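You operate a simulated robot arm through the tools that you are given. There is no shell and no other tool. Be economical: measure what you need, move in short steps, check, and stop when the job is done.

You run a simulated robot arm. Do the job below in one go: nothing can be reset, and whatever is moved stays where it is left.

Task
Lock trolley one in the hole that the rack card gives.
Fine: switch the display on and push the green pin home.

The check looks at the end state, three seconds after you hand in, the way a careful person would. Anything else that was tipped, shoved, dropped, spilled or broken makes it a failure.

Robot
A 7-joint arm with a two-finger parallel gripper, fixed in place. Base frame: the origin is at the foot of the arm, x ahead of it, y to its left, z up. Units: m, degrees, N and s.
With the tool pointing down near the work surface it reaches from about 0.1 to 0.88 m from the base axis. Its first joint turns from -115.0 to 115.0 degrees. Payload 3.91 kg.
The tool frame sits at the grasp point between the pads (the TCP): z along the fingers, y along the line on which they close. The tips reach 0.03 m beyond it. Largest opening 0.11 m; finger width 0.02, thickness 0.01; the body of the gripper, 0.048 by 0.112 m, starts 0.055 m behind the TCP.
Orientation is that of the tool frame in the base frame, as a unit quaternion [x, y, z, w]. With the fingers straight down and closing along the base's y, the tool's x points along the base's -x, its y along +y and its z along -z.

Tools
- The arm moves only by the tool apply_moves. Its argument "series" is text: rows parted by semicolons, each of 7 numbers parted by spaces: the opening, from 0 (shut) to 1 (fully open), then the shift along the tool's x, y, z in m, then the turn, a rotation vector about the tool's x, y, z in rad. In form: jaw tx ty tz rx ry rz; .... A call has 1 to 12 rows; each row shifts and turns the commanded pose from where the row before left it, along the tool's axes as they then stand. Rows are played at 5 a second. More than 0.05 m and 8.6 degrees between two rows, or a gripper value outside its range, and nothing of the call is played. Where a pose cannot be reached the arm comes as near as it can. A force on the tool above 90 N (or 10 N above the force at the start of the call, whichever is more), or a blocked arm, ends the call early, and 0.2 s more pass. Each finger travels about 0.153 m/s and halts on what it meets, pressing with about 23 N; the grip force reading is that of the motor and also rises with nothing between the fingers. The clock runs only during rows and for 0.2 s after the last one: add rows that do not move to give the fingers time. It gives the time, the measured TCP pose, the force on the tool (base axes), the opening and the grip force at its end, in the units of the frame above (readings bear some noise).
- Cameras (640 x 400 px; columns grow to the right, rows downward): "scene" is fixed at [0.2248, -0.6399, 1.7906]; the picture's right is [0.74, -0.67, 0.00], its down [-0.37, -0.41, -0.83] and it looks along [0.56, 0.62, -0.56] (base axes); focal length 334 px, centre (320, 200). "wrist" rides on the gripper at [0.072, 0.017, -0.103] in the tool frame; the picture's right is [-0.23, 0.97, 0.00], its down [-0.76, -0.18, -0.62] and it looks along [-0.61, -0.14, 0.78] (tool axes); focal length 222 px, centre (320, 200). There is no depth. A picture from a camera that has moved, and an enlarged one, comes with that camera's place and axes in the base frame and with its lens. The place of the scene camera against the robot may be out by one fixed shift of up to 0.025 m in any direction.
- capture(camera): a new picture of that camera. No time passes.
- move_column(by): slides the trunk up (or, below 0, down) by that many m; the arm rides with it, the base frame stays. It gives what a move gives, with no picture.
- close_up(camera, box): a new picture of the part [left, top, right, bottom] of that camera's present view, enlarged. No time passes.
- close_job(): hands the job in; it is judged then, once.

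Work in short steps. Places have to be worked out from the pictures, the camera data and where the tool is seen: move nearer, look again, correct. Check each grasp and each placing, and mend what went wrong. You have 120 turns and 64 pictures in all, those below and enlarged ones among them. Open the gripper and draw the arm clear of the work before you hand the job in, unless the task says otherwise; then end with one line.

The tools are called by a JSON object that holds its "op" and its "data". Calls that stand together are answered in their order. apply_moves: Moves the arm, as the interface text tells. Its arguments: {"type":"object","properties":{"series":{"type":"string"}},"required":["series"]} The other tools are called the same way: move_column (by) slides the trunk up or down; capture (camera) takes a picture; close_up (camera, box) takes an enlarged picture of a part of a camera's view; close_job () hands the job in.

At the start:

```text
time: 0.0
eef_pos: [0.3959, 0.1883, 1.4817]
tool_rot: [0.0, 1.0, 0.0, -0.001]
contact_force: [0.4, 0.1, 0.4]
finger_gap: 0.1098
grasp_force: 0.0
trunk travel left (down, up): [-0.925, 0.065]
```

scene: 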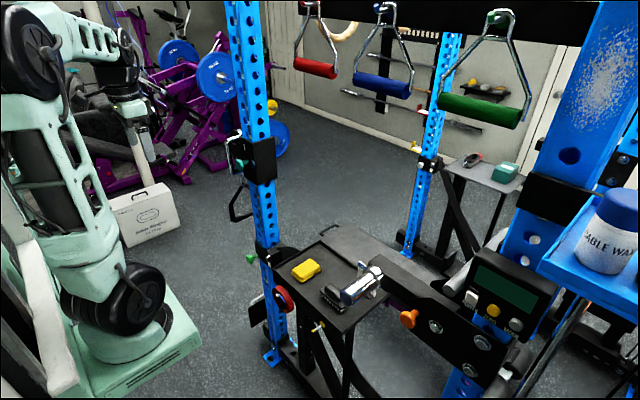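
wrist: 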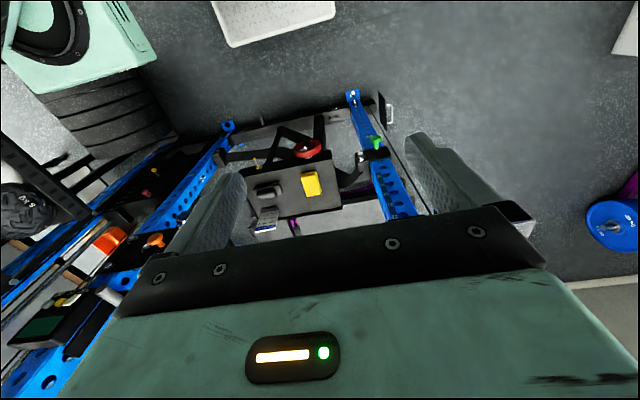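

The pictures show a power rack with trolleys, a display and several coloured pins. I start by enlarging the key parts to find the rack card and the pins.

{"op": "close_up", "data": {"camera": "scene", "box": [210, 100, 340, 200]}}

{"op": "close_up", "data": {"camera": "scene", "box": [230, 220, 400, 360]}}

{"op": "close_up", "data": {"camera": "scene", "box": [390, 220, 570, 390]}}

{"op": "close_up", "data": {"camera": "scene", "box": [360, 20, 560, 220]}}

```text
4.00 times, centred on (275, 150) of scene
camera zoom: at [0.2248, -0.6399, 1.7906], right [0.74, -0.67, 0.0], down [-0.37, -0.41, -0.83], along [0.56, 0.62, -0.56], focal length 1337 px, centre (500, 400)
```

zoom: 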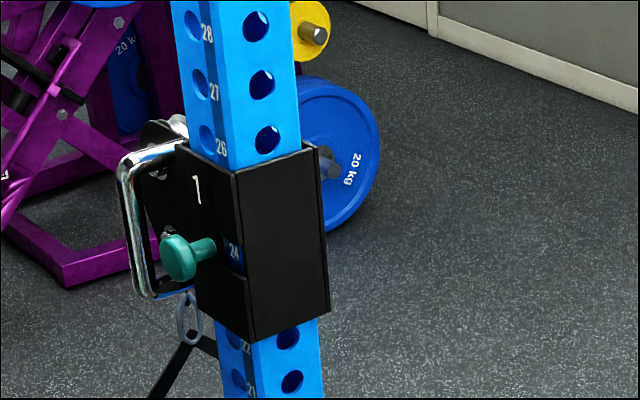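

```text
2.86 times, centred on (315, 290) of scene
camera zoom: at [0.2248, -0.6399, 1.7906], right [0.74, -0.67, 0.0], down [-0.37, -0.41, -0.83], along [0.56, 0.62, -0.56], focal length 955 px, centre (334, -57)
```

zoom: 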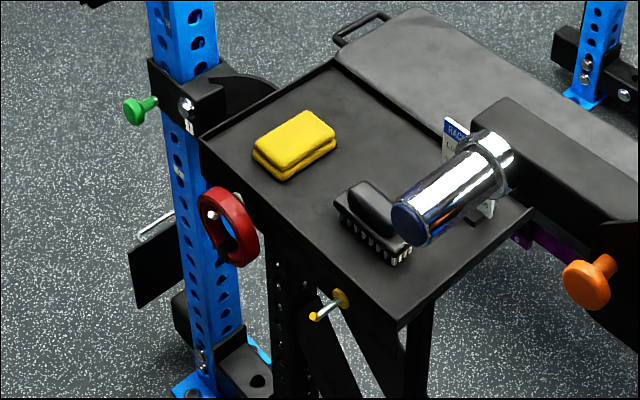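

```text
2.35 times, centred on (480, 305) of scene
camera zoom: at [0.2248, -0.6399, 1.7906], right [0.74, -0.67, 0.0], down [-0.37, -0.41, -0.83], along [0.56, 0.62, -0.56], focal length 787 px, centre (-56, -47)
```

zoom: 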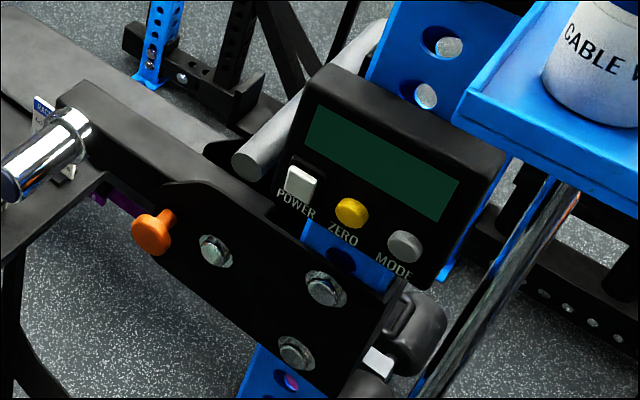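

```text
2.00 times, centred on (460, 120) of scene
camera zoom: at [0.2248, -0.6399, 1.7906], right [0.74, -0.67, 0.0], down [-0.37, -0.41, -0.83], along [0.56, 0.62, -0.56], focal length 669 px, centre (40, 360)
```

zoom: 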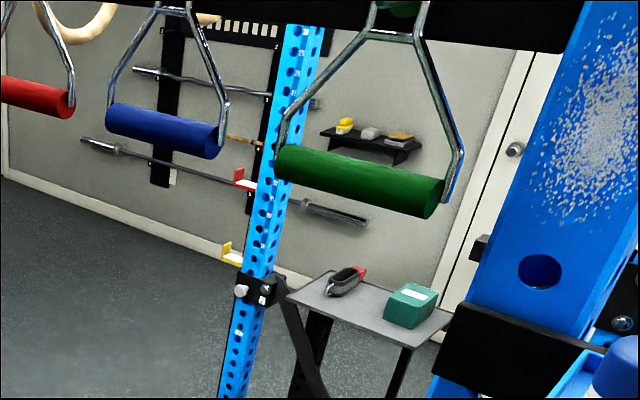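

{"op": "close_up", "data": {"camera": "scene", "box": [335, 250, 399, 290]}}

{"op": "close_up", "data": {"camera": "wrist", "box": [220, 120, 420, 245]}}

{"op": "close_up", "data": {"camera": "wrist", "box": [0, 180, 220, 320]}}

```text
10.00 times, centred on (367, 270) of scene
camera zoom: at [0.2248, -0.6399, 1.7906], right [0.74, -0.67, 0.0], down [-0.37, -0.41, -0.83], along [0.56, 0.62, -0.56], focal length 3343 px, centre (-150, -500)
```

zoom: 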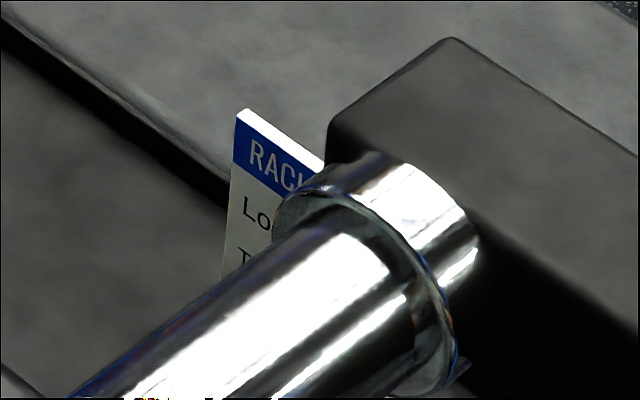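

```text
3.20 times, centred on (320, 182) of wrist
camera zoom: at [0.3227, 0.2049, 1.5856], right [0.23, 0.97, 0.0], down [0.76, -0.18, 0.62], along [0.61, -0.14, -0.78], focal length 711 px, centre (320, 256)
```

zoom: 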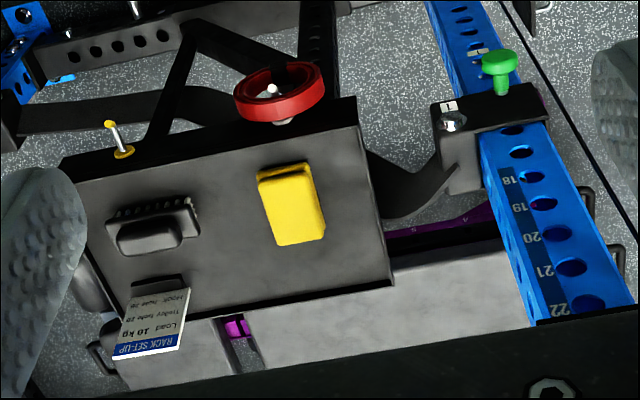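

```text
2.86 times, centred on (110, 250) of wrist
camera zoom: at [0.3227, 0.2049, 1.5856], right [0.23, 0.97, 0.0], down [0.76, -0.18, 0.62], along [0.61, -0.14, -0.78], focal length 635 px, centre (920, 57)
```

zoom: 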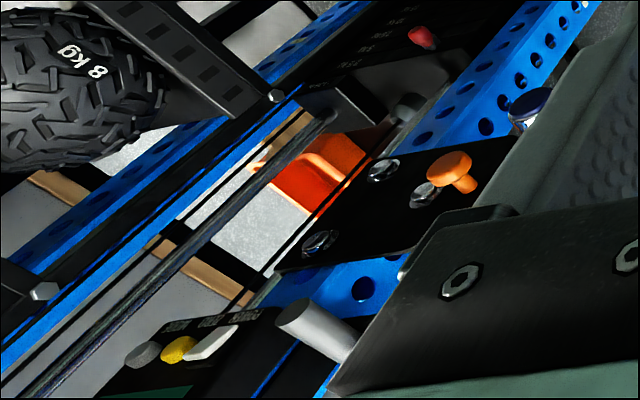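

Card visible in the wrist view. I enlarge it to read it.

{"op": "close_up", "data": {"camera": "wrist", "box": [252, 206, 284, 234]}}

{"op": "close_up", "data": {"camera": "wrist", "box": [345, 115, 421, 225]}}

```text
14.29 times, centred on (268, 220) of wrist
camera zoom: at [0.3227, 0.2049, 1.5856], right [0.23, 0.97, 0.0], down [0.76, -0.18, 0.62], along [0.61, -0.14, -0.78], focal length 3173 px, centre (1063, -86)
```

zoom: 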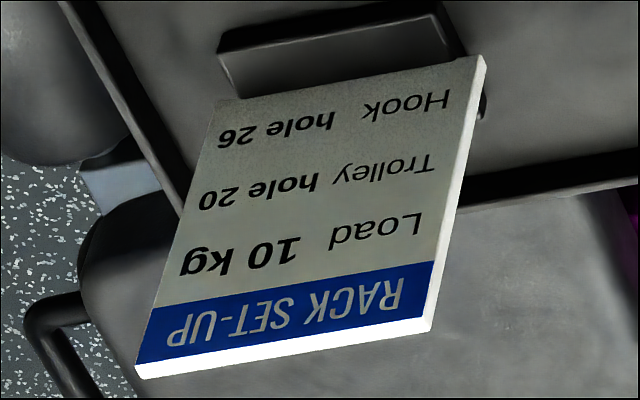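

```text
3.64 times, centred on (383, 170) of wrist
camera zoom: at [0.3227, 0.2049, 1.5856], right [0.23, 0.97, 0.0], down [0.76, -0.18, 0.62], along [0.61, -0.14, -0.78], focal length 808 px, centre (91, 309)
```

zoom: 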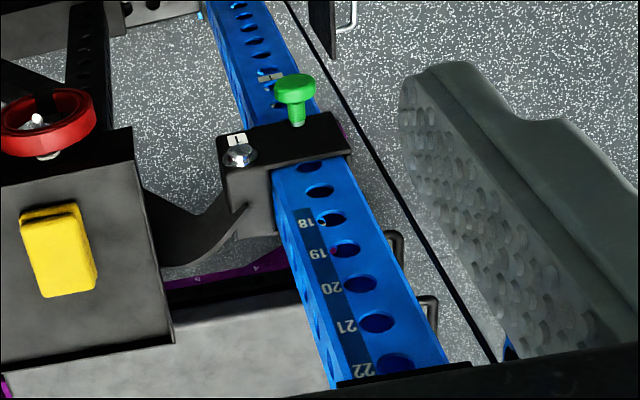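

The card says trolley hole 20. Trolley one sits at about hole 24 on the upright near (0.76, 0.33), holes about 0.05 apart. I pitch the tool to point along +x in free space first.

{"op": "apply_moves", "data": {"series": "0.5 0 0 0 0 -0.1428 0; 0.5 0 0 0 0 -0.1428 0; 0.5 0 0 0 0 -0.1428 0; 0.5 0 0 0 0 -0.1428 0; 0.5 0 0 0 0 -0.1428 0; 0.5 0 0 0 0 -0.1428 0; 0.5 0 0 0 0 -0.1428 0; 0.5 0 0 0 0 -0.1428 0; 0.5 0 0 0 0 -0.1428 0; 0.5 0 0 0 0 -0.1428 0; 0.5 0 0 0 0 -0.1428 0; 0.5 0 0 0 0 0 0"}}

```text
time: 2.0
eef_pos: [0.4602, 0.1451, 1.495]
tool_rot: [0.099, 0.816, -0.022, 0.569]
contact_force: [0.0, -0.5, -1.1]
finger_gap: 0.0548
grasp_force: 0.0
trunk travel left (down, up): [-0.925, 0.065]
stopped in row 10: the arm was blocked; the commanded pose is now the measured one
```

The arm got blocked near 70° of pitch. I look at its posture.

{"op": "capture", "data": {"camera": "scene"}}

{"op": "capture", "data": {"camera": "wrist"}}

```text
52 pictures are left
```

scene: 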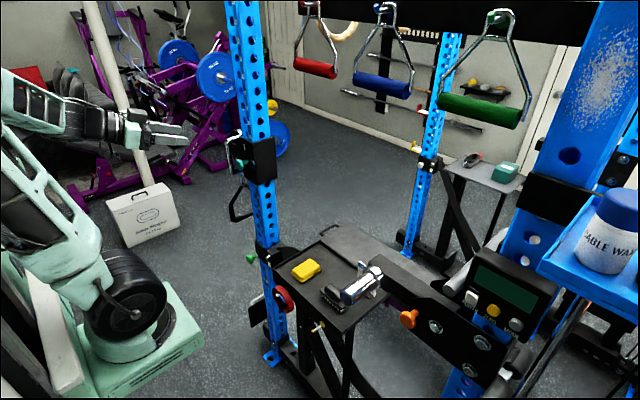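

```text
51 pictures are left
camera wrist: at [0.3436, 0.1877, 1.4645], right [0.26, 0.92, 0.29], down [-0.36, -0.18, 0.92], along [0.9, -0.34, 0.28], focal length 222 px, centre (320, 200)
```

wrist: 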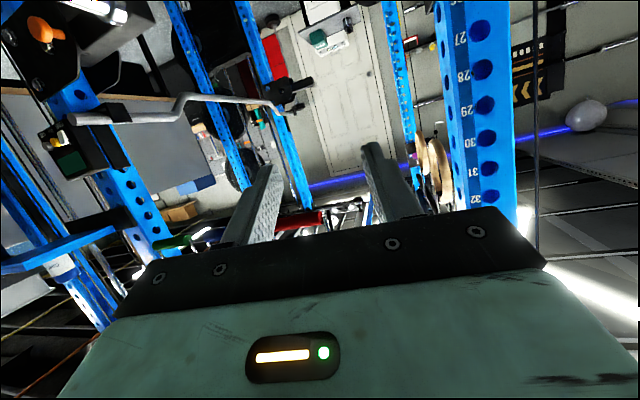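

The arm folded too tightly close in. I move forward and left in free air while finishing the turn to horizontal.

{"op": "apply_moves", "data": {"series": "0.5 -0.004 0.029 0.02 0 0 0; 0.5 -0.004 0.029 0.02 0 0 0; 0.5 -0.004 0.029 0.02 -0.043 -0.088 -0.0275; 0.5 -0.004 0.029 0.02 -0.043 -0.088 -0.0275; 0.5 0 0 0 -0.043 -0.088 -0.0275; 0.5 0 0 0 -0.043 -0.088 -0.0275; 0.5 0 0 0 0 0 0"}}

```text
time: 3.6
eef_pos: [0.545, 0.2563, 1.4957]
tool_rot: [-0.009, 0.701, 0.002, 0.714]
contact_force: [-0.1, 0.4, 0.7]
finger_gap: 0.055
grasp_force: 0.1
trunk travel left (down, up): [-0.925, 0.065]
```

Horizontal now. I lower the trunk to bring the tool to the trolley's height, staying 0.15 m short of it.

{"op": "move_column", "data": {"by": -0.27}}

{"op": "capture", "data": {"camera": "wrist"}}

```text
time: 6.4
eef_pos: [0.5452, 0.2561, 1.2252]
tool_rot: [-0.009, 0.7, 0.002, 0.714]
contact_force: [-0.2, 0.0, 0.4]
finger_gap: 0.0548
grasp_force: 0.0
trunk travel left (down, up): [-0.655, 0.335]
```

```text
50 pictures are left
camera wrist: at [0.442, 0.2704, 1.1518], right [-0.02, 0.98, 0.22], down [-0.63, -0.18, 0.75], along [0.77, -0.12, 0.62], focal length 222 px, centre (320, 200)
```

wrist: 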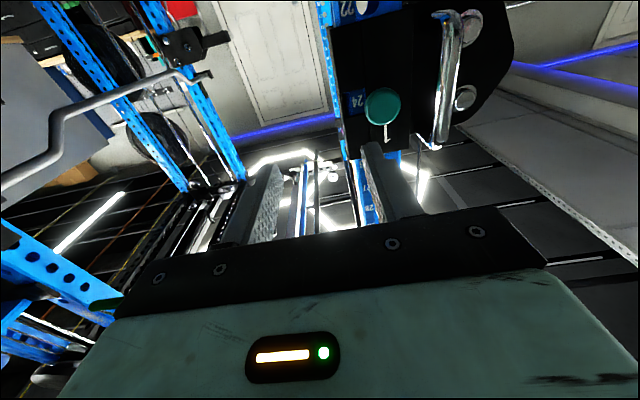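

{"op": "close_up", "data": {"camera": "wrist", "box": [320, 0, 530, 170]}}

{"op": "close_up", "data": {"camera": "scene", "box": [190, 110, 310, 210]}}

```text
2.35 times, centred on (425, 85) of wrist
camera zoom: at [0.442, 0.2704, 1.1518], right [-0.02, 0.98, 0.22], down [-0.63, -0.18, 0.75], along [0.77, -0.12, 0.62], focal length 523 px, centre (73, 471)
```

zoom: 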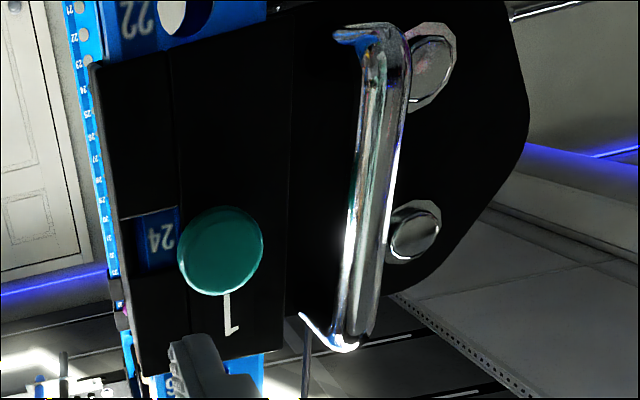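

```text
4.00 times, centred on (250, 160) of scene
camera zoom: at [0.2248, -0.6399, 1.7906], right [0.74, -0.67, 0.0], down [-0.37, -0.41, -0.83], along [0.56, 0.62, -0.56], focal length 1337 px, centre (600, 360)
```

zoom: 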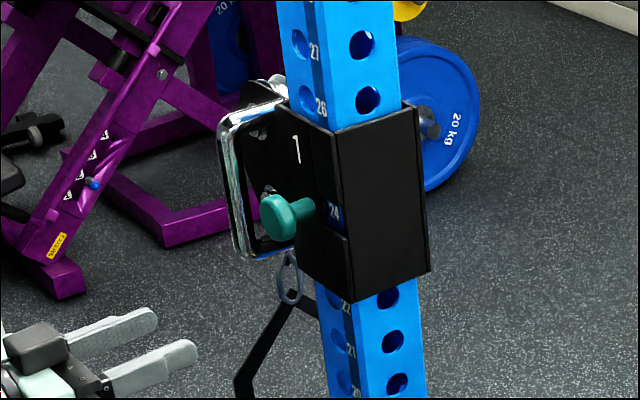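

The trolley's knob (about 44 mm head) is near (0.722, 0.334, 1.245), level with the window showing 24, and the D-handle bar is at y≈0.41. I roll the tool −90° so the jaws close vertically and carry the trolley by the knob.

{"op": "apply_moves", "data": {"series": "0.6 0 0 0 0 0 -0.1428; 0.6 0 0 0 0 0 -0.1428; 0.6 0 0 0 0 0 -0.1428; 0.6 0 0 0 0 0 -0.1428; 0.6 0 0 0 0 0 -0.1428; 0.6 0 0 0 0 0 -0.1428; 0.6 0 0 0 0 0 -0.1428; 0.6 0 0 0 0 0 -0.1428; 0.6 0 0 0 0 0 -0.1428; 0.6 0 0 0 0 0 -0.1428; 0.6 0 0 0 0 0 -0.1428; 0.6 0 0 0 0 0 0"}}

{"op": "capture", "data": {"camera": "wrist"}}

```text
time: 9.0
eef_pos: [0.544, 0.2548, 1.2259]
tool_rot: [-0.503, 0.489, -0.502, 0.506]
contact_force: [-0.5, -0.2, -0.8]
finger_gap: 0.0659
grasp_force: 0.0
trunk travel left (down, up): [-0.655, 0.335]
```

```text
47 pictures are left
camera wrist: at [0.4428, 0.1813, 1.2083], right [0.01, 0.22, -0.98], down [-0.64, 0.75, 0.16], along [0.77, 0.62, 0.15], focal length 222 px, centre (320, 200)
```

wrist: 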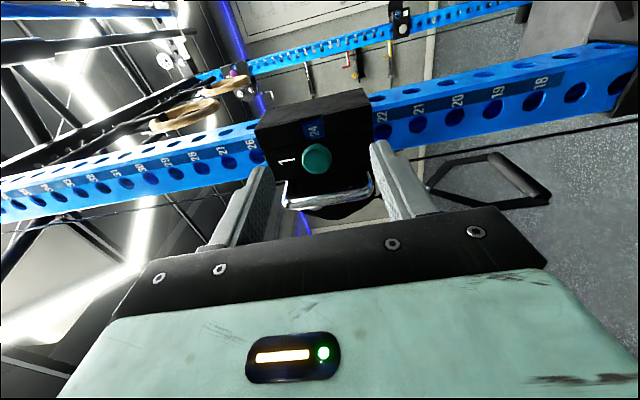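

The knob head now measures at about (0.725, 0.334, 1.251). I line up with it and advance, tips still ~5 cm short.

{"op": "apply_moves", "data": {"series": "0.6 -0.027 -0.0085 0.025 0 0 0; 0.6 -0.027 -0.0085 0.025 0 0 0; 0.6 -0.026 -0.0085 0.03 0 0 0; 0.6 0 0 0 0 0 0"}}

{"op": "capture", "data": {"camera": "wrist"}}

{"op": "close_up", "data": {"camera": "scene", "box": [190, 110, 310, 210]}}

```text
time: 10.0
eef_pos: [0.5877, 0.2888, 1.2771]
tool_rot: [-0.503, 0.489, -0.501, 0.507]
contact_force: [0.1, 0.2, -0.3]
finger_gap: 0.0662
grasp_force: 0.0
out of reach, approached as far as the arm can: row 1, 2, 3
trunk travel left (down, up): [-0.655, 0.335]
```

```text
46 pictures are left
camera wrist: at [0.4856, 0.2151, 1.2596], right [0.01, 0.22, -0.98], down [-0.64, 0.75, 0.16], along [0.77, 0.62, 0.15], focal length 222 px, centre (320, 200)
```

wrist: 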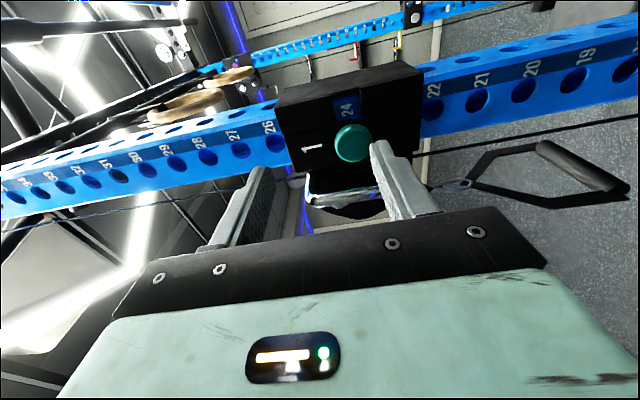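

```text
4.00 times, centred on (250, 160) of scene
camera zoom: at [0.2248, -0.6399, 1.7906], right [0.74, -0.67, 0.0], down [-0.37, -0.41, -0.83], along [0.56, 0.62, -0.56], focal length 1337 px, centre (600, 360)
```

zoom: 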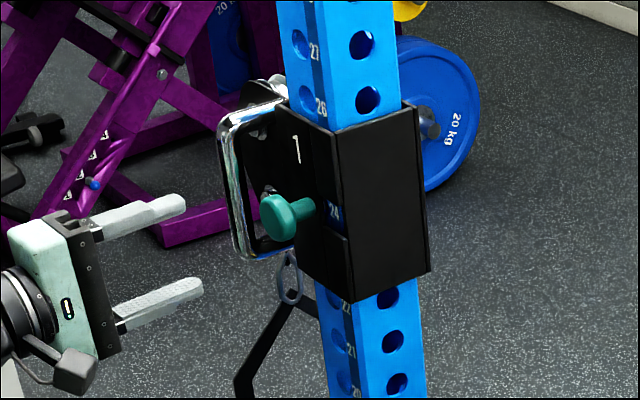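

The arm is at the end of its reach in this high posture. I raise the trunk and then lower the arm relative to it, which should give reach forward.

{"op": "move_column", "data": {"by": 0.28}}

{"op": "apply_moves", "data": {"series": "0.6 0 0.05 0 0 0 0; 0.6 0 0.05 0 0 0 0; 0.6 0 0.05 0 0 0 0; 0.6 0 0.05 0 0 0 0; 0.6 0 0.05 0 0 0 0; 0.6 0 0.05 0 0 0 0; 0.6 0 0 0 0 0 0"}}

```text
time: 12.8
eef_pos: [0.5876, 0.2887, 1.5572]
tool_rot: [-0.502, 0.489, -0.501, 0.507]
contact_force: [0.3, 0.9, 0.2]
finger_gap: 0.0659
grasp_force: 0.0
trunk travel left (down, up): [-0.935, 0.055]
```

```text
time: 14.4
eef_pos: [0.5428, 0.1631, 1.4235]
tool_rot: [-0.503, 0.489, -0.501, 0.506]
contact_force: [0.4, 0.0, 0.2]
finger_gap: 0.066
grasp_force: 0.2
out of reach, approached as far as the arm can: row 1, 2, 3, 4, 5, 6
trunk travel left (down, up): [-0.935, 0.055]
```

The reach is limited by the wrist in this posture. I look at the arm to understand how it is folded.

{"op": "capture", "data": {"camera": "scene"}}

```text
44 pictures are left
```

scene: 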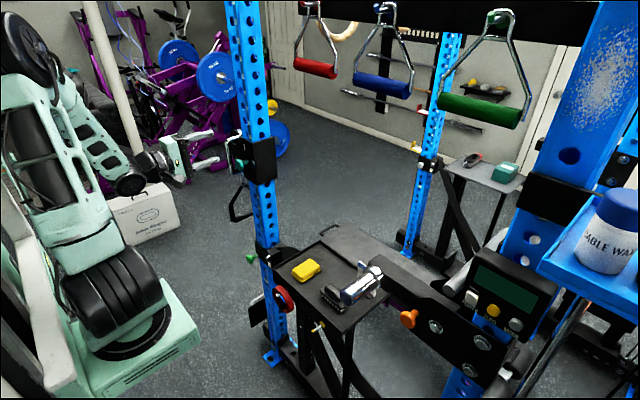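

The elbow is folded high and back; leaning the upper arm forward should open reach. I test straight forward motion in free air here.

{"op": "apply_moves", "data": {"series": "0.6 0 0 0.03 0 0 0; 0.6 0 0 0.03 0 0 0; 0.6 0 0 0.03 0 0 0; 0.6 0 0 0 0 0 0"}}

```text
time: 15.4
eef_pos: [0.6153, 0.1487, 1.4378]
tool_rot: [-0.504, 0.489, -0.501, 0.506]
contact_force: [-0.6, -0.3, -0.9]
finger_gap: 0.0658
grasp_force: 0.0
out of reach, approached as far as the arm can: row 1, 2, 3
trunk travel left (down, up): [-0.935, 0.055]
```

It slides along a limit that pushes y down, so the sideways wrist bend seems to bind. I yaw the tool to the radial direction and see whether it frees up.

{"op": "apply_moves", "data": {"series": "0.6 0 0 -0.03 0 -0.12 0; 0.6 0 0 -0.03 0 -0.12 0; 0.6 0 0 0 0 -0.12 0; 0.6 -0.03 0 0 0 0 0; 0.6 -0.03 0 0 0 0 0; 0.6 -0.03 0 0 0 0 0; 0.6 0 0 0 0 0 0"}}

```text
time: 17.0
eef_pos: [0.5372, 0.2534, 1.4462]
tool_rot: [-0.585, 0.39, -0.404, 0.585]
contact_force: [0.7, 0.5, 0.0]
finger_gap: 0.0661
grasp_force: 0.1
out of reach, approached as far as the arm can: row 2, 3
trunk travel left (down, up): [-0.935, 0.055]
```

The sideways rows are now free. I try going down with this heading.

{"op": "apply_moves", "data": {"series": "0.6 0 0.04 0 0 0 0; 0.6 0 0.04 0 0 0 0; 0.6 0 0.04 0 0 0 0; 0.6 0 0.04 0 0 0 0; 0.6 0 0 0 0 0 0"}}

```text
time: 18.2
eef_pos: [0.5209, 0.2114, 1.4104]
tool_rot: [-0.584, 0.39, -0.403, 0.586]
contact_force: [-0.7, 0.6, 0.0]
finger_gap: 0.0659
grasp_force: 0.1
out of reach, approached as far as the arm can: row 1, 2, 3, 4
trunk travel left (down, up): [-0.935, 0.055]
```

Down is limited by the wrist, so heights must come from the trunk while the arm stays high relative to it. I lower the trunk and raise the arm a little, aiming at z≈1.25.

{"op": "move_column", "data": {"by": -0.25}}

{"op": "apply_moves", "data": {"series": "0.6 0 -0.03 0 0 0 0; 0.6 0 -0.03 0 0 0 0; 0.6 0 -0.03 0 0 0 0; 0.6 -0.02 0 0.03 0 0 0; 0.6 -0.02 0 0.03 0 0 0; 0.6 0 0 0.03 0 0 0;0.6 0 0 0 0 0 0"}}

```text
time: 20.8
eef_pos: [0.5205, 0.2103, 1.1605]
tool_rot: [-0.584, 0.391, -0.404, 0.586]
contact_force: [-0.7, -0.3, 0.0]
finger_gap: 0.0661
grasp_force: 0.1
trunk travel left (down, up): [-0.685, 0.305]
```

```text
time: 22.4
eef_pos: [0.5876, 0.2826, 1.2509]
tool_rot: [-0.585, 0.39, -0.403, 0.586]
contact_force: [-0.4, -0.5, 0.3]
finger_gap: 0.066
grasp_force: 0.1
trunk travel left (down, up): [-0.685, 0.305]
```

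Fully reached, and the heading line goes nearly through the knob (about 0.146 m ahead). I check before advancing.

{"op": "apply_moves", "data": {"series": "0.6 0.002 0 0.035 0 0 0; 0.6 0 0 0.035 0 0 0; 0.6 0 0 0 0 0 0"}}

{"op": "capture", "data": {"camera": "wrist"}}

{"op": "close_up", "data": {"camera": "scene", "box": [190, 110, 310, 210]}}

```text
time: 23.2
eef_pos: [0.6434, 0.2933, 1.265]
tool_rot: [0.586, -0.39, 0.402, -0.586]
contact_force: [0.4, -0.3, 0.3]
finger_gap: 0.0659
grasp_force: 0.1
out of reach, approached as far as the arm can: row 2
trunk travel left (down, up): [-0.685, 0.305]
```

```text
43 pictures are left
camera wrist: at [0.5744, 0.1877, 1.2484], right [-0.07, 0.2, -0.98], down [-0.86, 0.48, 0.16], along [0.5, 0.86, 0.14], focal length 222 px, centre (320, 200)
```

wrist: 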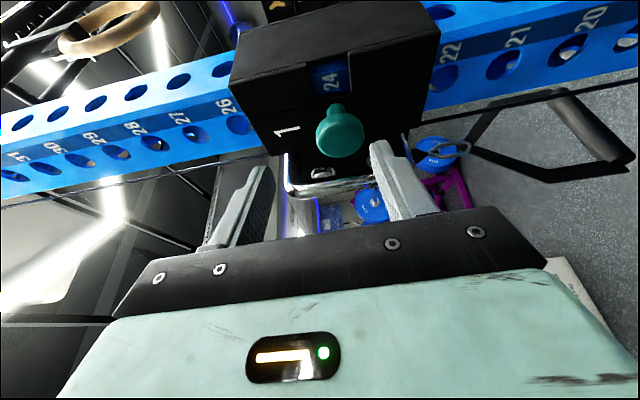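

```text
4.00 times, centred on (250, 160) of scene
camera zoom: at [0.2248, -0.6399, 1.7906], right [0.74, -0.67, 0.0], down [-0.37, -0.41, -0.83], along [0.56, 0.62, -0.56], focal length 1337 px, centre (600, 360)
```

zoom: 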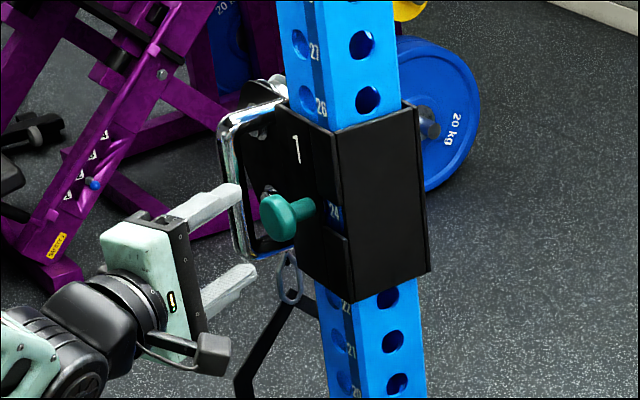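

Again a limit that pushes the arm upward relative to the trunk. I lower the trunk another 0.1 m and raise the arm to compensate.

{"op": "move_column", "data": {"by": -0.12}}

{"op": "apply_moves", "data": {"series": "0.6 0 -0.035 0 0 0 0; 0.6 0 -0.035 0 0 0 0; 0.6 0 -0.035 0 0 0 0; 0.6 -0.01 0 0.0 0 0 0; 0.6 0 0 0.01 0 0 0; 0.6 0 0 0 0 0 0"}}

```text
time: 24.7
eef_pos: [0.6432, 0.2925, 1.146]
tool_rot: [-0.585, 0.39, -0.403, 0.585]
contact_force: [-0.3, 0.0, -0.2]
finger_gap: 0.066
grasp_force: 0.0
trunk travel left (down, up): [-0.565, 0.425]
```

```text
time: 26.1
eef_pos: [0.6502, 0.3071, 1.2513]
tool_rot: [-0.585, 0.392, -0.402, 0.586]
contact_force: [-0.7, -0.1, 0.4]
finger_gap: 0.0662
grasp_force: 0.0
trunk travel left (down, up): [-0.565, 0.425]
```

On target now. I advance along the heading, keeping 1.25 m height.

{"op": "apply_moves", "data": {"series": "0.6 0.001 0 0.02 0 0 0; 0.6 0.001 0 0.02 0 0 0; 0.6 0 0 0 0 0 0"}}

```text
time: 26.9
eef_pos: [0.6876, 0.3204, 1.2501]
tool_rot: [-0.585, 0.39, -0.402, 0.586]
contact_force: [0.6, 0.3, -0.7]
finger_gap: 0.0657
grasp_force: 0.1
trunk travel left (down, up): [-0.565, 0.425]
```

{"op": "capture", "data": {"camera": "wrist"}}

{"op": "close_up", "data": {"camera": "scene", "box": [190, 110, 310, 210]}}

```text
41 pictures are left
camera wrist: at [0.6185, 0.2155, 1.2348], right [-0.07, 0.2, -0.98], down [-0.86, 0.48, 0.16], along [0.5, 0.85, 0.14], focal length 222 px, centre (320, 200)
```

wrist: 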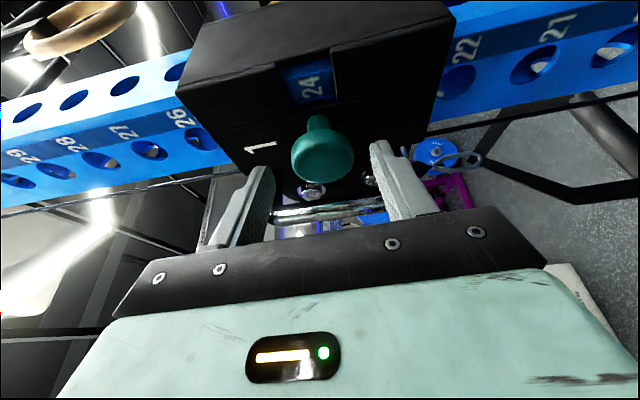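

```text
4.00 times, centred on (250, 160) of scene
camera zoom: at [0.2248, -0.6399, 1.7906], right [0.74, -0.67, 0.0], down [-0.37, -0.41, -0.83], along [0.56, 0.62, -0.56], focal length 1337 px, centre (600, 360)
```

zoom: 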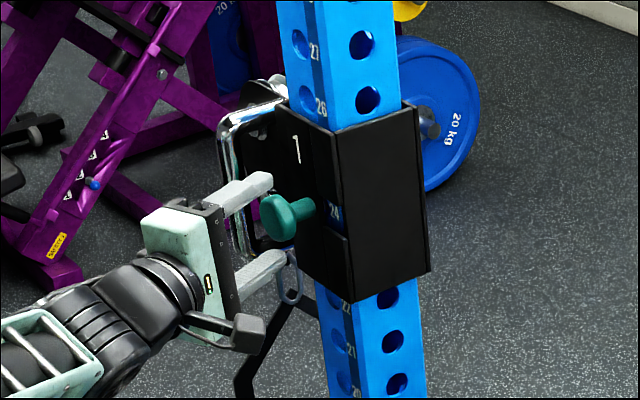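

Knob at (0.722, 0.334, 1.2505), centred between the fingers, 37 mm ahead. I advance 24 mm so that the tips pass the head and close.

{"op": "apply_moves", "data": {"series": "0.6 0 0 0.012 0 0 0; 0.6 0 0 0.012 0 0 0; 0.6 0 0 0 0 0 0; 0.3 0 0 0 0 0 0; 0.3 0 0 0 0 0 0; 0.3 0 0 0 0 0 0"}}

{"op": "capture", "data": {"camera": "wrist"}}

```text
time: 28.3
eef_pos: [0.6974, 0.3225, 1.2522]
tool_rot: [0.586, -0.391, 0.402, -0.585]
contact_force: [-0.3, -0.3, -3.9]
finger_gap: 0.0411
grasp_force: 45.1
out of reach, approached as far as the arm can: row 1, 2
trunk travel left (down, up): [-0.565, 0.425]
```

```text
39 pictures are left
camera wrist: at [0.6275, 0.2173, 1.235], right [-0.07, 0.2, -0.98], down [-0.86, 0.48, 0.16], along [0.5, 0.86, 0.14], focal length 222 px, centre (320, 200)
```

wrist: 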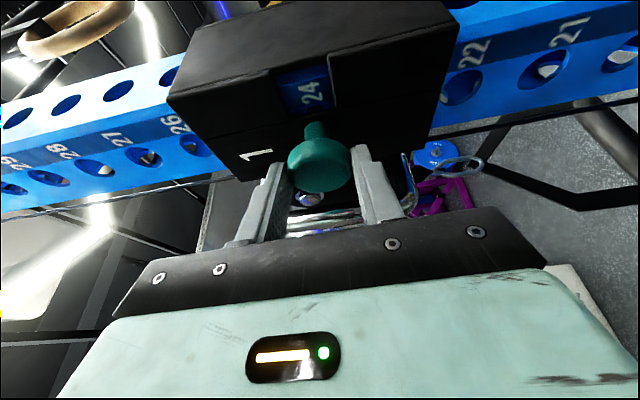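

The jaws closed on the head's 41 mm rim but only with the fingertips, as reach ended. I open, back off, lower the trunk further and come in again deeper.

{"op": "apply_moves", "data": {"series": "0.6 0 0 0 0 0 0; 0.6 0 0 0 0 0 0; 0.6 0 0 -0.02 0 0 0; 0.6 0 0 -0.02 0 0 0; 0.6 0 0 -0.02 0 0 0; 0.6 0 0 0 0 0 0"}}

{"op": "move_column", "data": {"by": -0.1}}

{"op": "apply_moves", "data": {"series": "0.6 0 -0.025 0 0 0 0; 0.6 0 -0.025 0 0 0 0; 0.6 0 -0.025 0 0 0 0; 0.6 0 -0.025 0 0 0 0; 0.6 0 0 0 0 0 0"}}

```text
time: 29.7
eef_pos: [0.64, 0.2991, 1.25]
tool_rot: [0.586, -0.39, 0.402, -0.585]
contact_force: [0.5, -0.2, 0.0]
finger_gap: 0.0663
grasp_force: 0.2
trunk travel left (down, up): [-0.565, 0.425]
```

```text
time: 31.0
eef_pos: [0.6404, 0.2994, 1.1488]
tool_rot: [-0.585, 0.391, -0.402, 0.586]
contact_force: [1.0, 0.7, -0.4]
finger_gap: 0.0658
grasp_force: 0.0
trunk travel left (down, up): [-0.465, 0.525]
```

```text
time: 32.2
eef_pos: [0.6378, 0.3005, 1.25]
tool_rot: [-0.585, 0.39, -0.402, 0.586]
contact_force: [0.2, 0.2, -0.5]
finger_gap: 0.0661
grasp_force: 0.0
trunk travel left (down, up): [-0.465, 0.525]
```

{"op": "apply_moves", "data": {"series": "0.6 0 0 0.026 0 0 0; 0.6 0 0 0.026 0 0 0; 0.6 0 0 0.013 0 0 0; 0.6 0 0 0.013 0 0 0; 0.6 0 0 0 0 0 0"}}

```text
time: 33.4
eef_pos: [0.7087, 0.3262, 1.249]
tool_rot: [0.586, -0.391, 0.402, -0.585]
contact_force: [0.1, 0.2, 0.0]
finger_gap: 0.0659
grasp_force: 0.0
trunk travel left (down, up): [-0.465, 0.525]
```

No reach warning now, tips about 15 mm past the head's middle. I close and look.

{"op": "apply_moves", "data": {"series": "0.2 0 0 0 0 0 0; 0.2 0 0 0 0 0 0; 0.2 0 0 0 0 0 0"}}

{"op": "close_up", "data": {"camera": "wrist", "box": [170, 0, 490, 200]}}

```text
time: 34.2
eef_pos: [0.7098, 0.3276, 1.2502]
tool_rot: [-0.586, 0.39, -0.402, 0.586]
contact_force: [1.0, 0.4, 3.8]
finger_gap: 0.0408
grasp_force: 45.1
trunk travel left (down, up): [-0.465, 0.525]
```

```text
2.00 times, centred on (330, 100) of wrist
camera zoom: at [0.6399, 0.2221, 1.2327], right [-0.07, 0.2, -0.98], down [-0.86, 0.48, 0.16], along [0.5, 0.85, 0.14], focal length 444 px, centre (300, 400)
```

zoom: 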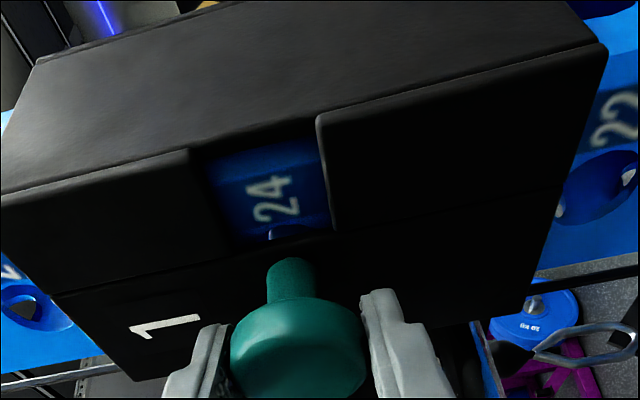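

Good grip on the head. I pull straight along base −x by 2 cm to see how the pin behaves.

{"op": "apply_moves", "data": {"series": "0.2 -0.0019 0 -0.0047 0 0 0; 0.2 -0.0019 0 -0.0047 0 0 0; 0.2 -0.0019 0 -0.0047 0 0 0; 0.2 -0.0019 0 -0.0047 0 0 0; 0.2 0 0 0 0 0 0"}}

{"op": "close_up", "data": {"camera": "wrist", "box": [170, 0, 490, 200]}}

```text
time: 35.4
eef_pos: [0.6922, 0.3275, 1.2504]
tool_rot: [-0.584, 0.392, -0.403, 0.585]
contact_force: [-3.5, -13.5, -4.4]
finger_gap: 0.0412
grasp_force: 45.2
trunk travel left (down, up): [-0.465, 0.525]
```

```text
2.00 times, centred on (330, 100) of wrist
camera zoom: at [0.6222, 0.2224, 1.2331], right [-0.07, 0.2, -0.98], down [-0.86, 0.48, 0.16], along [0.5, 0.85, 0.14], focal length 444 px, centre (300, 400)
```

zoom: 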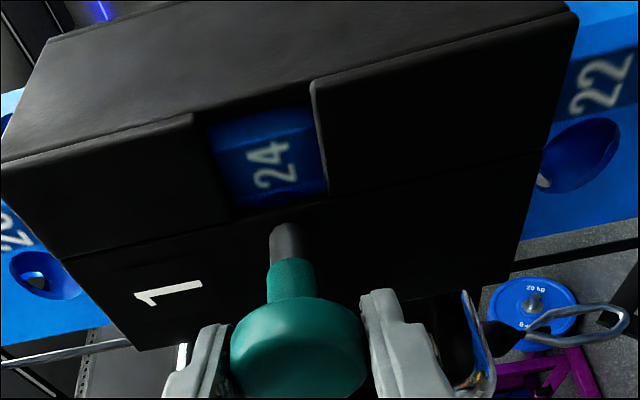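

The steel shaft of the pin is coming out. I keep pulling another 2 cm, easing slightly toward −y to relieve the side load.

{"op": "apply_moves", "data": {"series": "0.2 -0.0009 0 -0.0054 0 0 0; 0.2 -0.0009 0 -0.0054 0 0 0; 0.2 -0.0019 0 -0.0047 0 0 0; 0.2 -0.0019 0 -0.0047 0 0 0; 0.2 0 0 0 0 0 0"}}

{"op": "close_up", "data": {"camera": "wrist", "box": [170, 0, 490, 200]}}

```text
time: 36.6
eef_pos: [0.6735, 0.3244, 1.2475]
tool_rot: [-0.584, 0.393, -0.403, 0.584]
contact_force: [40.7, 0.1, -3.8]
finger_gap: 0.041
grasp_force: 45.2
trunk travel left (down, up): [-0.465, 0.525]
```

```text
2.00 times, centred on (330, 100) of wrist
camera zoom: at [0.604, 0.2194, 1.2312], right [-0.07, 0.2, -0.98], down [-0.86, 0.48, 0.16], along [0.5, 0.85, 0.14], focal length 444 px, centre (300, 400)
```

zoom: 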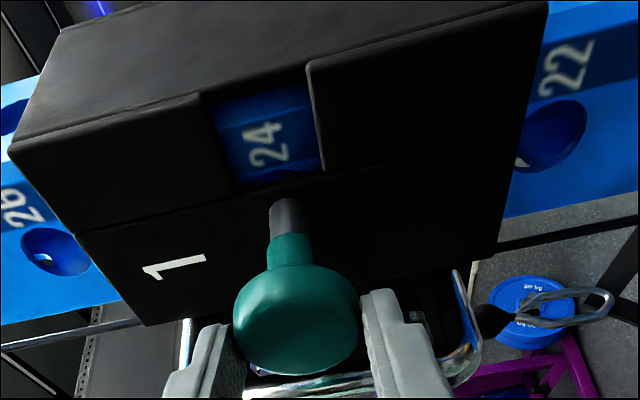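

The pin has hit its stop (40 N) and is out. I ease forward 8 mm, then try lowering by a small trunk move.

{"op": "apply_moves", "data": {"series": "0.2 0.0015 0 0.0037 0 0 0; 0.2 0.0007 0 0.0019 0 0 0; 0.2 0 0 0 0 0 0"}}

{"op": "move_column", "data": {"by": -0.02}}

{"op": "close_up", "data": {"camera": "wrist", "box": [170, 0, 490, 200]}}

```text
time: 37.4
eef_pos: [0.6767, 0.3241, 1.2507]
tool_rot: [-0.584, 0.391, -0.403, 0.586]
contact_force: [-1.8, -25.0, -4.2]
finger_gap: 0.0409
grasp_force: 44.9
trunk travel left (down, up): [-0.465, 0.525]
```

```text
time: 38.1
eef_pos: [0.6764, 0.3229, 1.2303]
tool_rot: [-0.584, 0.391, -0.403, 0.586]
contact_force: [-1.3, -23.0, -0.4]
finger_gap: 0.041
grasp_force: 44.6
trunk travel left (down, up): [-0.445, 0.545]
```

```text
2.00 times, centred on (330, 100) of wrist
camera zoom: at [0.6071, 0.2195, 1.2124], right [-0.07, 0.2, -0.98], down [-0.86, 0.48, 0.16], along [0.5, 0.85, 0.14], focal length 444 px, centre (300, 400)
```

zoom: 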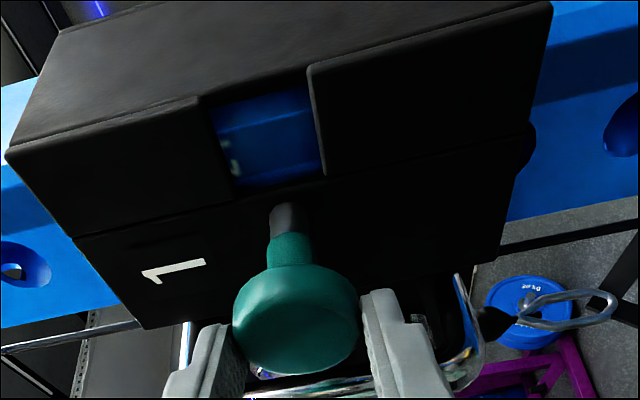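

The trolley rides down with the knob. I check the arm's clearance in the scene before the long descent.

{"op": "apply_moves", "data": {"series": "0.2 0.0014 0 -0.0006 0 0 0; 0.2 0 0 0 0 0 0"}}

{"op": "capture", "data": {"camera": "scene"}}

```text
time: 38.7
eef_pos: [0.6759, 0.3238, 1.2305]
tool_rot: [-0.585, 0.39, -0.402, 0.586]
contact_force: [-1.7, -18.1, -4.0]
finger_gap: 0.0407
grasp_force: 45.3
trunk travel left (down, up): [-0.445, 0.545]
```

```text
34 pictures are left
```

scene: 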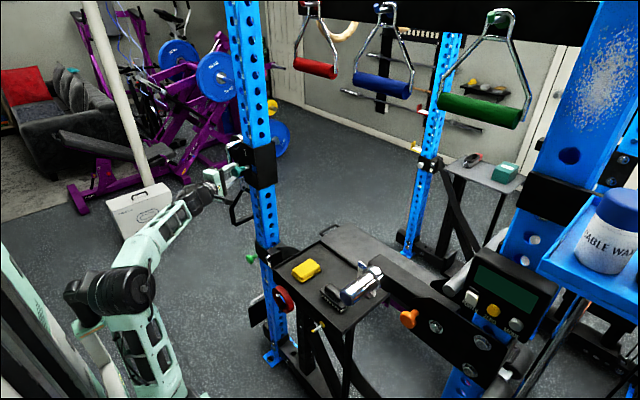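

The forearm rises from behind and is clear of tray and pins. I lower by 0.13 m more and check the window.

{"op": "move_column", "data": {"by": -0.06}}

{"op": "move_column", "data": {"by": -0.07}}

{"op": "close_up", "data": {"camera": "wrist", "box": [170, 0, 490, 200]}}

```text
time: 39.7
eef_pos: [0.6763, 0.3232, 1.1682]
tool_rot: [0.586, -0.391, 0.402, -0.585]
contact_force: [-2.9, -12.8, -3.5]
finger_gap: 0.041
grasp_force: 45.3
trunk travel left (down, up): [-0.385, 0.605]
```

```text
time: 40.8
eef_pos: [0.6754, 0.3244, 1.0982]
tool_rot: [0.586, -0.391, 0.402, -0.585]
contact_force: [-2.8, -7.9, -3.8]
finger_gap: 0.0412
grasp_force: 45.0
trunk travel left (down, up): [-0.315, 0.675]
```

```text
2.00 times, centred on (330, 100) of wrist
camera zoom: at [0.6067, 0.2195, 1.0819], right [-0.07, 0.2, -0.98], down [-0.86, 0.48, 0.16], along [0.5, 0.86, 0.14], focal length 444 px, centre (300, 400)
```

zoom: 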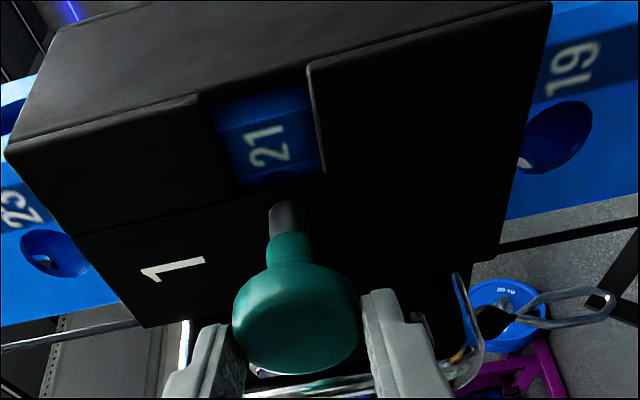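

Window shows 21 in the same place as 24 was, after 0.152 m for 3 holes, so pitch is 0.05. Hole 20 is at tool z≈1.050; I lower 0.048.

{"op": "move_column", "data": {"by": -0.048}}

{"op": "close_up", "data": {"camera": "wrist", "box": [170, 0, 490, 200]}}

```text
time: 41.6
eef_pos: [0.6767, 0.3245, 1.0502]
tool_rot: [-0.585, 0.391, -0.402, 0.585]
contact_force: [-2.4, -6.6, -2.7]
finger_gap: 0.041
grasp_force: 45.2
trunk travel left (down, up): [-0.267, 0.723]
```

```text
2.00 times, centred on (330, 100) of wrist
camera zoom: at [0.6067, 0.2195, 1.0338], right [-0.07, 0.2, -0.98], down [-0.86, 0.48, 0.16], along [0.5, 0.86, 0.14], focal length 444 px, centre (300, 400)
```

zoom: 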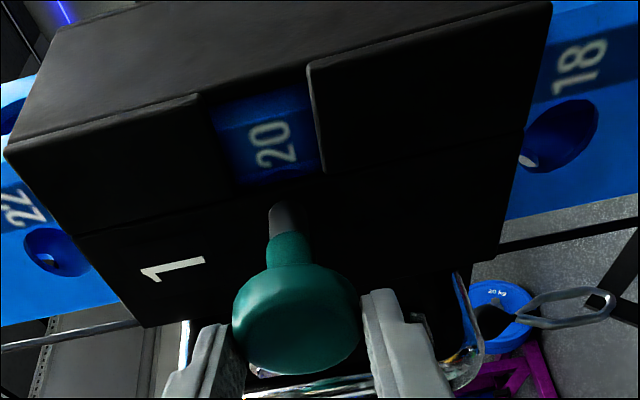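

The 20 label sits about 3 mm low compared with how 24 and 21 sat; the pitch is evidently 0.0508 m. I lower 3 mm and push the pin gently in along +x.

{"op": "move_column", "data": {"by": -0.003}}

{"op": "apply_moves", "data": {"series": "0.2 0.0018 0 0.0047 0 0 0; 0.2 0.0018 0 0.0047 0 0 0; 0.2 0.0018 0 0.0047 0 0 0; 0.2 0 0 0 0 0 0"}}

{"op": "close_up", "data": {"camera": "wrist", "box": [170, 0, 490, 200]}}

```text
time: 42.2
eef_pos: [0.6753, 0.3246, 1.0495]
tool_rot: [-0.585, 0.39, -0.403, 0.586]
contact_force: [-4.0, -3.5, 2.6]
finger_gap: 0.0411
grasp_force: 45.0
trunk travel left (down, up): [-0.264, 0.726]
```

```text
time: 43.2
eef_pos: [0.6915, 0.3242, 1.0481]
tool_rot: [-0.585, 0.391, -0.403, 0.586]
contact_force: [3.6, -2.0, 4.0]
finger_gap: 0.0411
grasp_force: 45.3
trunk travel left (down, up): [-0.264, 0.726]
```

```text
2.00 times, centred on (330, 100) of wrist
camera zoom: at [0.6219, 0.2197, 1.0311], right [-0.07, 0.2, -0.98], down [-0.86, 0.48, 0.16], along [0.5, 0.85, 0.14], focal length 444 px, centre (300, 400)
```

zoom: 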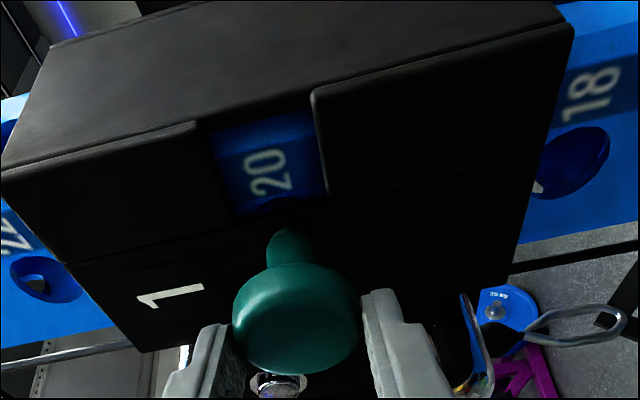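

The steel shaft is fully hidden again, the collar at the face and 20 centred in the window. I push a little further to confirm it is home.

{"op": "apply_moves", "data": {"series": "0.2 0.0014 0 0.0035 0 0 0; 0.2 0.0014 0 0.0035 0 0 0; 0.2 0 0 0 0 0 0"}}

{"op": "close_up", "data": {"camera": "wrist", "box": [170, 0, 490, 200]}}

```text
time: 44.0
eef_pos: [0.6969, 0.3252, 1.0516]
tool_rot: [-0.585, 0.39, -0.403, 0.586]
contact_force: [-36.0, -20.9, -2.4]
finger_gap: 0.0413
grasp_force: 44.4
trunk travel left (down, up): [-0.264, 0.726]
```

```text
2.00 times, centred on (330, 100) of wrist
camera zoom: at [0.627, 0.2203, 1.0338], right [-0.07, 0.2, -0.98], down [-0.87, 0.47, 0.16], along [0.5, 0.86, 0.14], focal length 444 px, centre (300, 400)
```

zoom: 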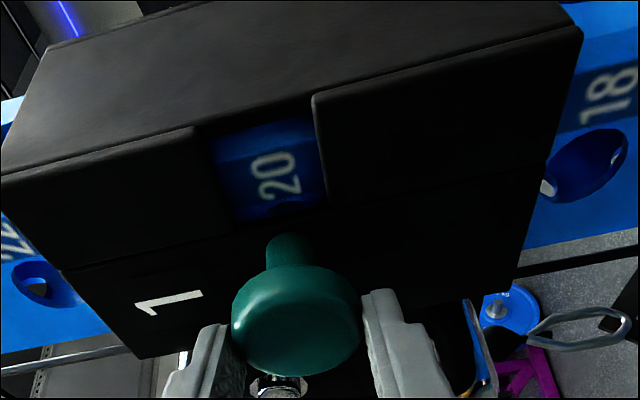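

The head is back to within ~2 mm of its original depth and the stop gives 36 N. I relieve the push, then test vertically with a small trunk move to confirm it is locked.

{"op": "apply_moves", "data": {"series": "0.2 -0.0014 0 -0.0035 0 0 0; 0.2 0 0 0 0 0 0"}}

{"op": "move_column", "data": {"by": -0.01}}

{"op": "close_up", "data": {"camera": "wrist", "box": [170, 0, 490, 200]}}

```text
time: 44.6
eef_pos: [0.6951, 0.3256, 1.0496]
tool_rot: [-0.586, 0.39, -0.402, 0.586]
contact_force: [3.9, 3.7, 4.1]
finger_gap: 0.0408
grasp_force: 44.7
trunk travel left (down, up): [-0.264, 0.726]
```

```text
time: 45.1
eef_pos: [0.694, 0.3253, 1.044]
tool_rot: [-0.583, 0.389, -0.403, 0.589]
contact_force: [14.9, 16.9, 31.3]
finger_gap: 0.041
grasp_force: 44.9
trunk travel left (down, up): [-0.254, 0.736]
```

```text
2.00 times, centred on (330, 100) of wrist
camera zoom: at [0.6247, 0.2204, 1.0262], right [-0.06, 0.21, -0.98], down [-0.87, 0.48, 0.16], along [0.5, 0.86, 0.15], focal length 444 px, centre (300, 400)
```

zoom: 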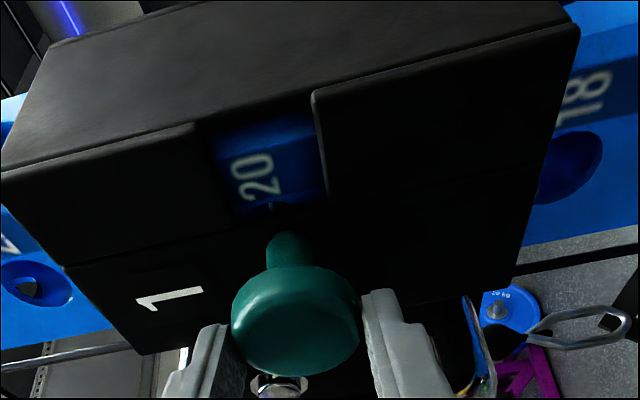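

It resists with 31 N after a few mm of play: the trolley is locked in hole 20. I restore height, release and back off.

{"op": "move_column", "data": {"by": 0.008}}

{"op": "apply_moves", "data": {"series": "0.65 0 0 0 0 0 0; 0.65 0 0 0 0 0 0; 0.65 0 0 -0.025 0 0 0; 0.65 0 0 -0.03 0 0 0; 0.65 0 0 -0.03 0 0 0; 0.65 0 0 -0.03 0 0 0; 0.65 0 0 0 0 0 0"}}

{"op": "capture", "data": {"camera": "wrist"}}

{"op": "close_up", "data": {"camera": "scene", "box": [190, 150, 350, 310]}}

```text
time: 45.7
eef_pos: [0.6946, 0.3245, 1.0445]
tool_rot: [0.587, -0.391, 0.401, -0.584]
contact_force: [1.1, 2.3, -3.2]
finger_gap: 0.0411
grasp_force: 44.5
trunk travel left (down, up): [-0.262, 0.728]
```

```text
time: 47.3
eef_pos: [0.5892, 0.2824, 1.0432]
tool_rot: [-0.585, 0.391, -0.403, 0.586]
contact_force: [-0.9, 0.2, 0.5]
finger_gap: 0.0714
grasp_force: 0.0
trunk travel left (down, up): [-0.262, 0.728]
```

```text
28 pictures are left
camera wrist: at [0.5202, 0.1781, 1.0262], right [-0.07, 0.2, -0.98], down [-0.86, 0.48, 0.16], along [0.5, 0.85, 0.14], focal length 222 px, centre (320, 200)
```

wrist: 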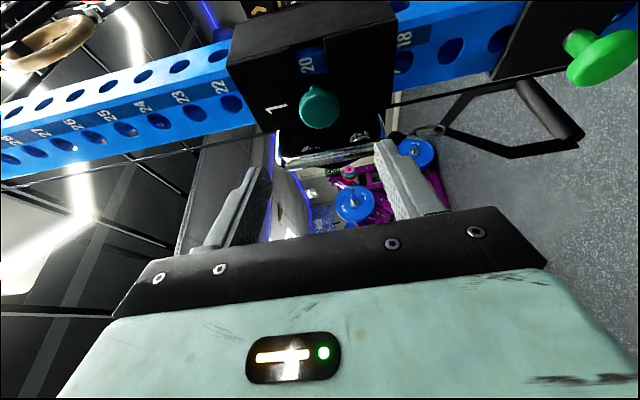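

```text
2.50 times, centred on (270, 230) of scene
camera zoom: at [0.2248, -0.6399, 1.7906], right [0.74, -0.67, 0.0], down [-0.37, -0.41, -0.83], along [0.56, 0.62, -0.56], focal length 836 px, centre (445, 125)
```

zoom: 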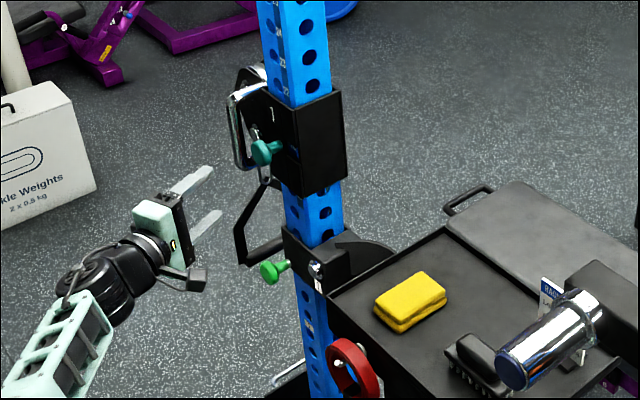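

Trolley one is locked at 20 and the pin is in. The green pin's head is at about (0.71, 0.334, 0.79); I close the jaws and lower the trunk toward that height in two stages.

{"op": "apply_moves", "data": {"series": "0 0 0 0 0 0 0; 0 0 0 0 0 0 0; 0 0 0 0 0 0 0"}}

{"op": "move_column", "data": {"by": -0.15}}

{"op": "capture", "data": {"camera": "scene"}}

```text
time: 48.1
eef_pos: [0.5898, 0.2829, 1.0435]
tool_rot: [-0.584, 0.391, -0.402, 0.587]
contact_force: [0.1, -0.6, 1.0]
finger_gap: 0.0
grasp_force: 23.2
trunk travel left (down, up): [-0.262, 0.728]
```

```text
time: 49.9
eef_pos: [0.5895, 0.2836, 0.8931]
tool_rot: [-0.585, 0.39, -0.403, 0.586]
contact_force: [0.4, -0.4, -0.2]
finger_gap: 0.0
grasp_force: 23.0
trunk travel left (down, up): [-0.112, 0.878]
```

```text
26 pictures are left
```

scene: 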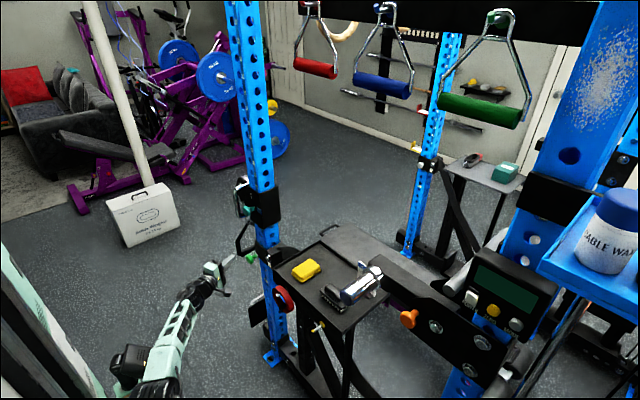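

All clear. I lower the last 0.102 m and look.

{"op": "move_column", "data": {"by": -0.102}}

{"op": "capture", "data": {"camera": "wrist"}}

```text
time: 51.2
eef_pos: [0.5888, 0.2838, 0.7924]
tool_rot: [-0.585, 0.39, -0.402, 0.587]
contact_force: [-1.4, -0.5, -0.4]
finger_gap: 0.0
grasp_force: 22.9
trunk travel left (down, up): [-0.01, 0.98]
```

```text
25 pictures are left
camera wrist: at [0.52, 0.1785, 0.7746], right [-0.07, 0.2, -0.98], down [-0.86, 0.48, 0.16], along [0.5, 0.85, 0.14], focal length 222 px, centre (320, 200)
```

wrist: 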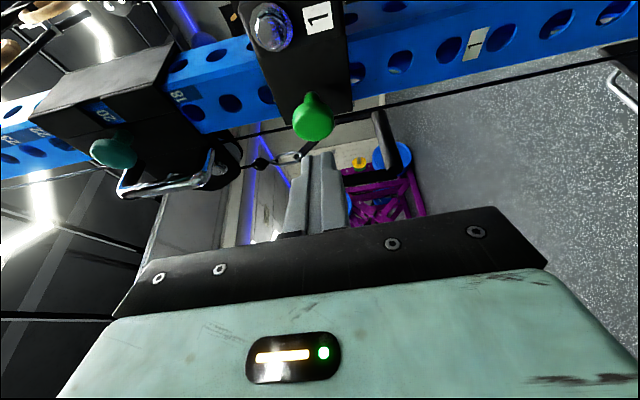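

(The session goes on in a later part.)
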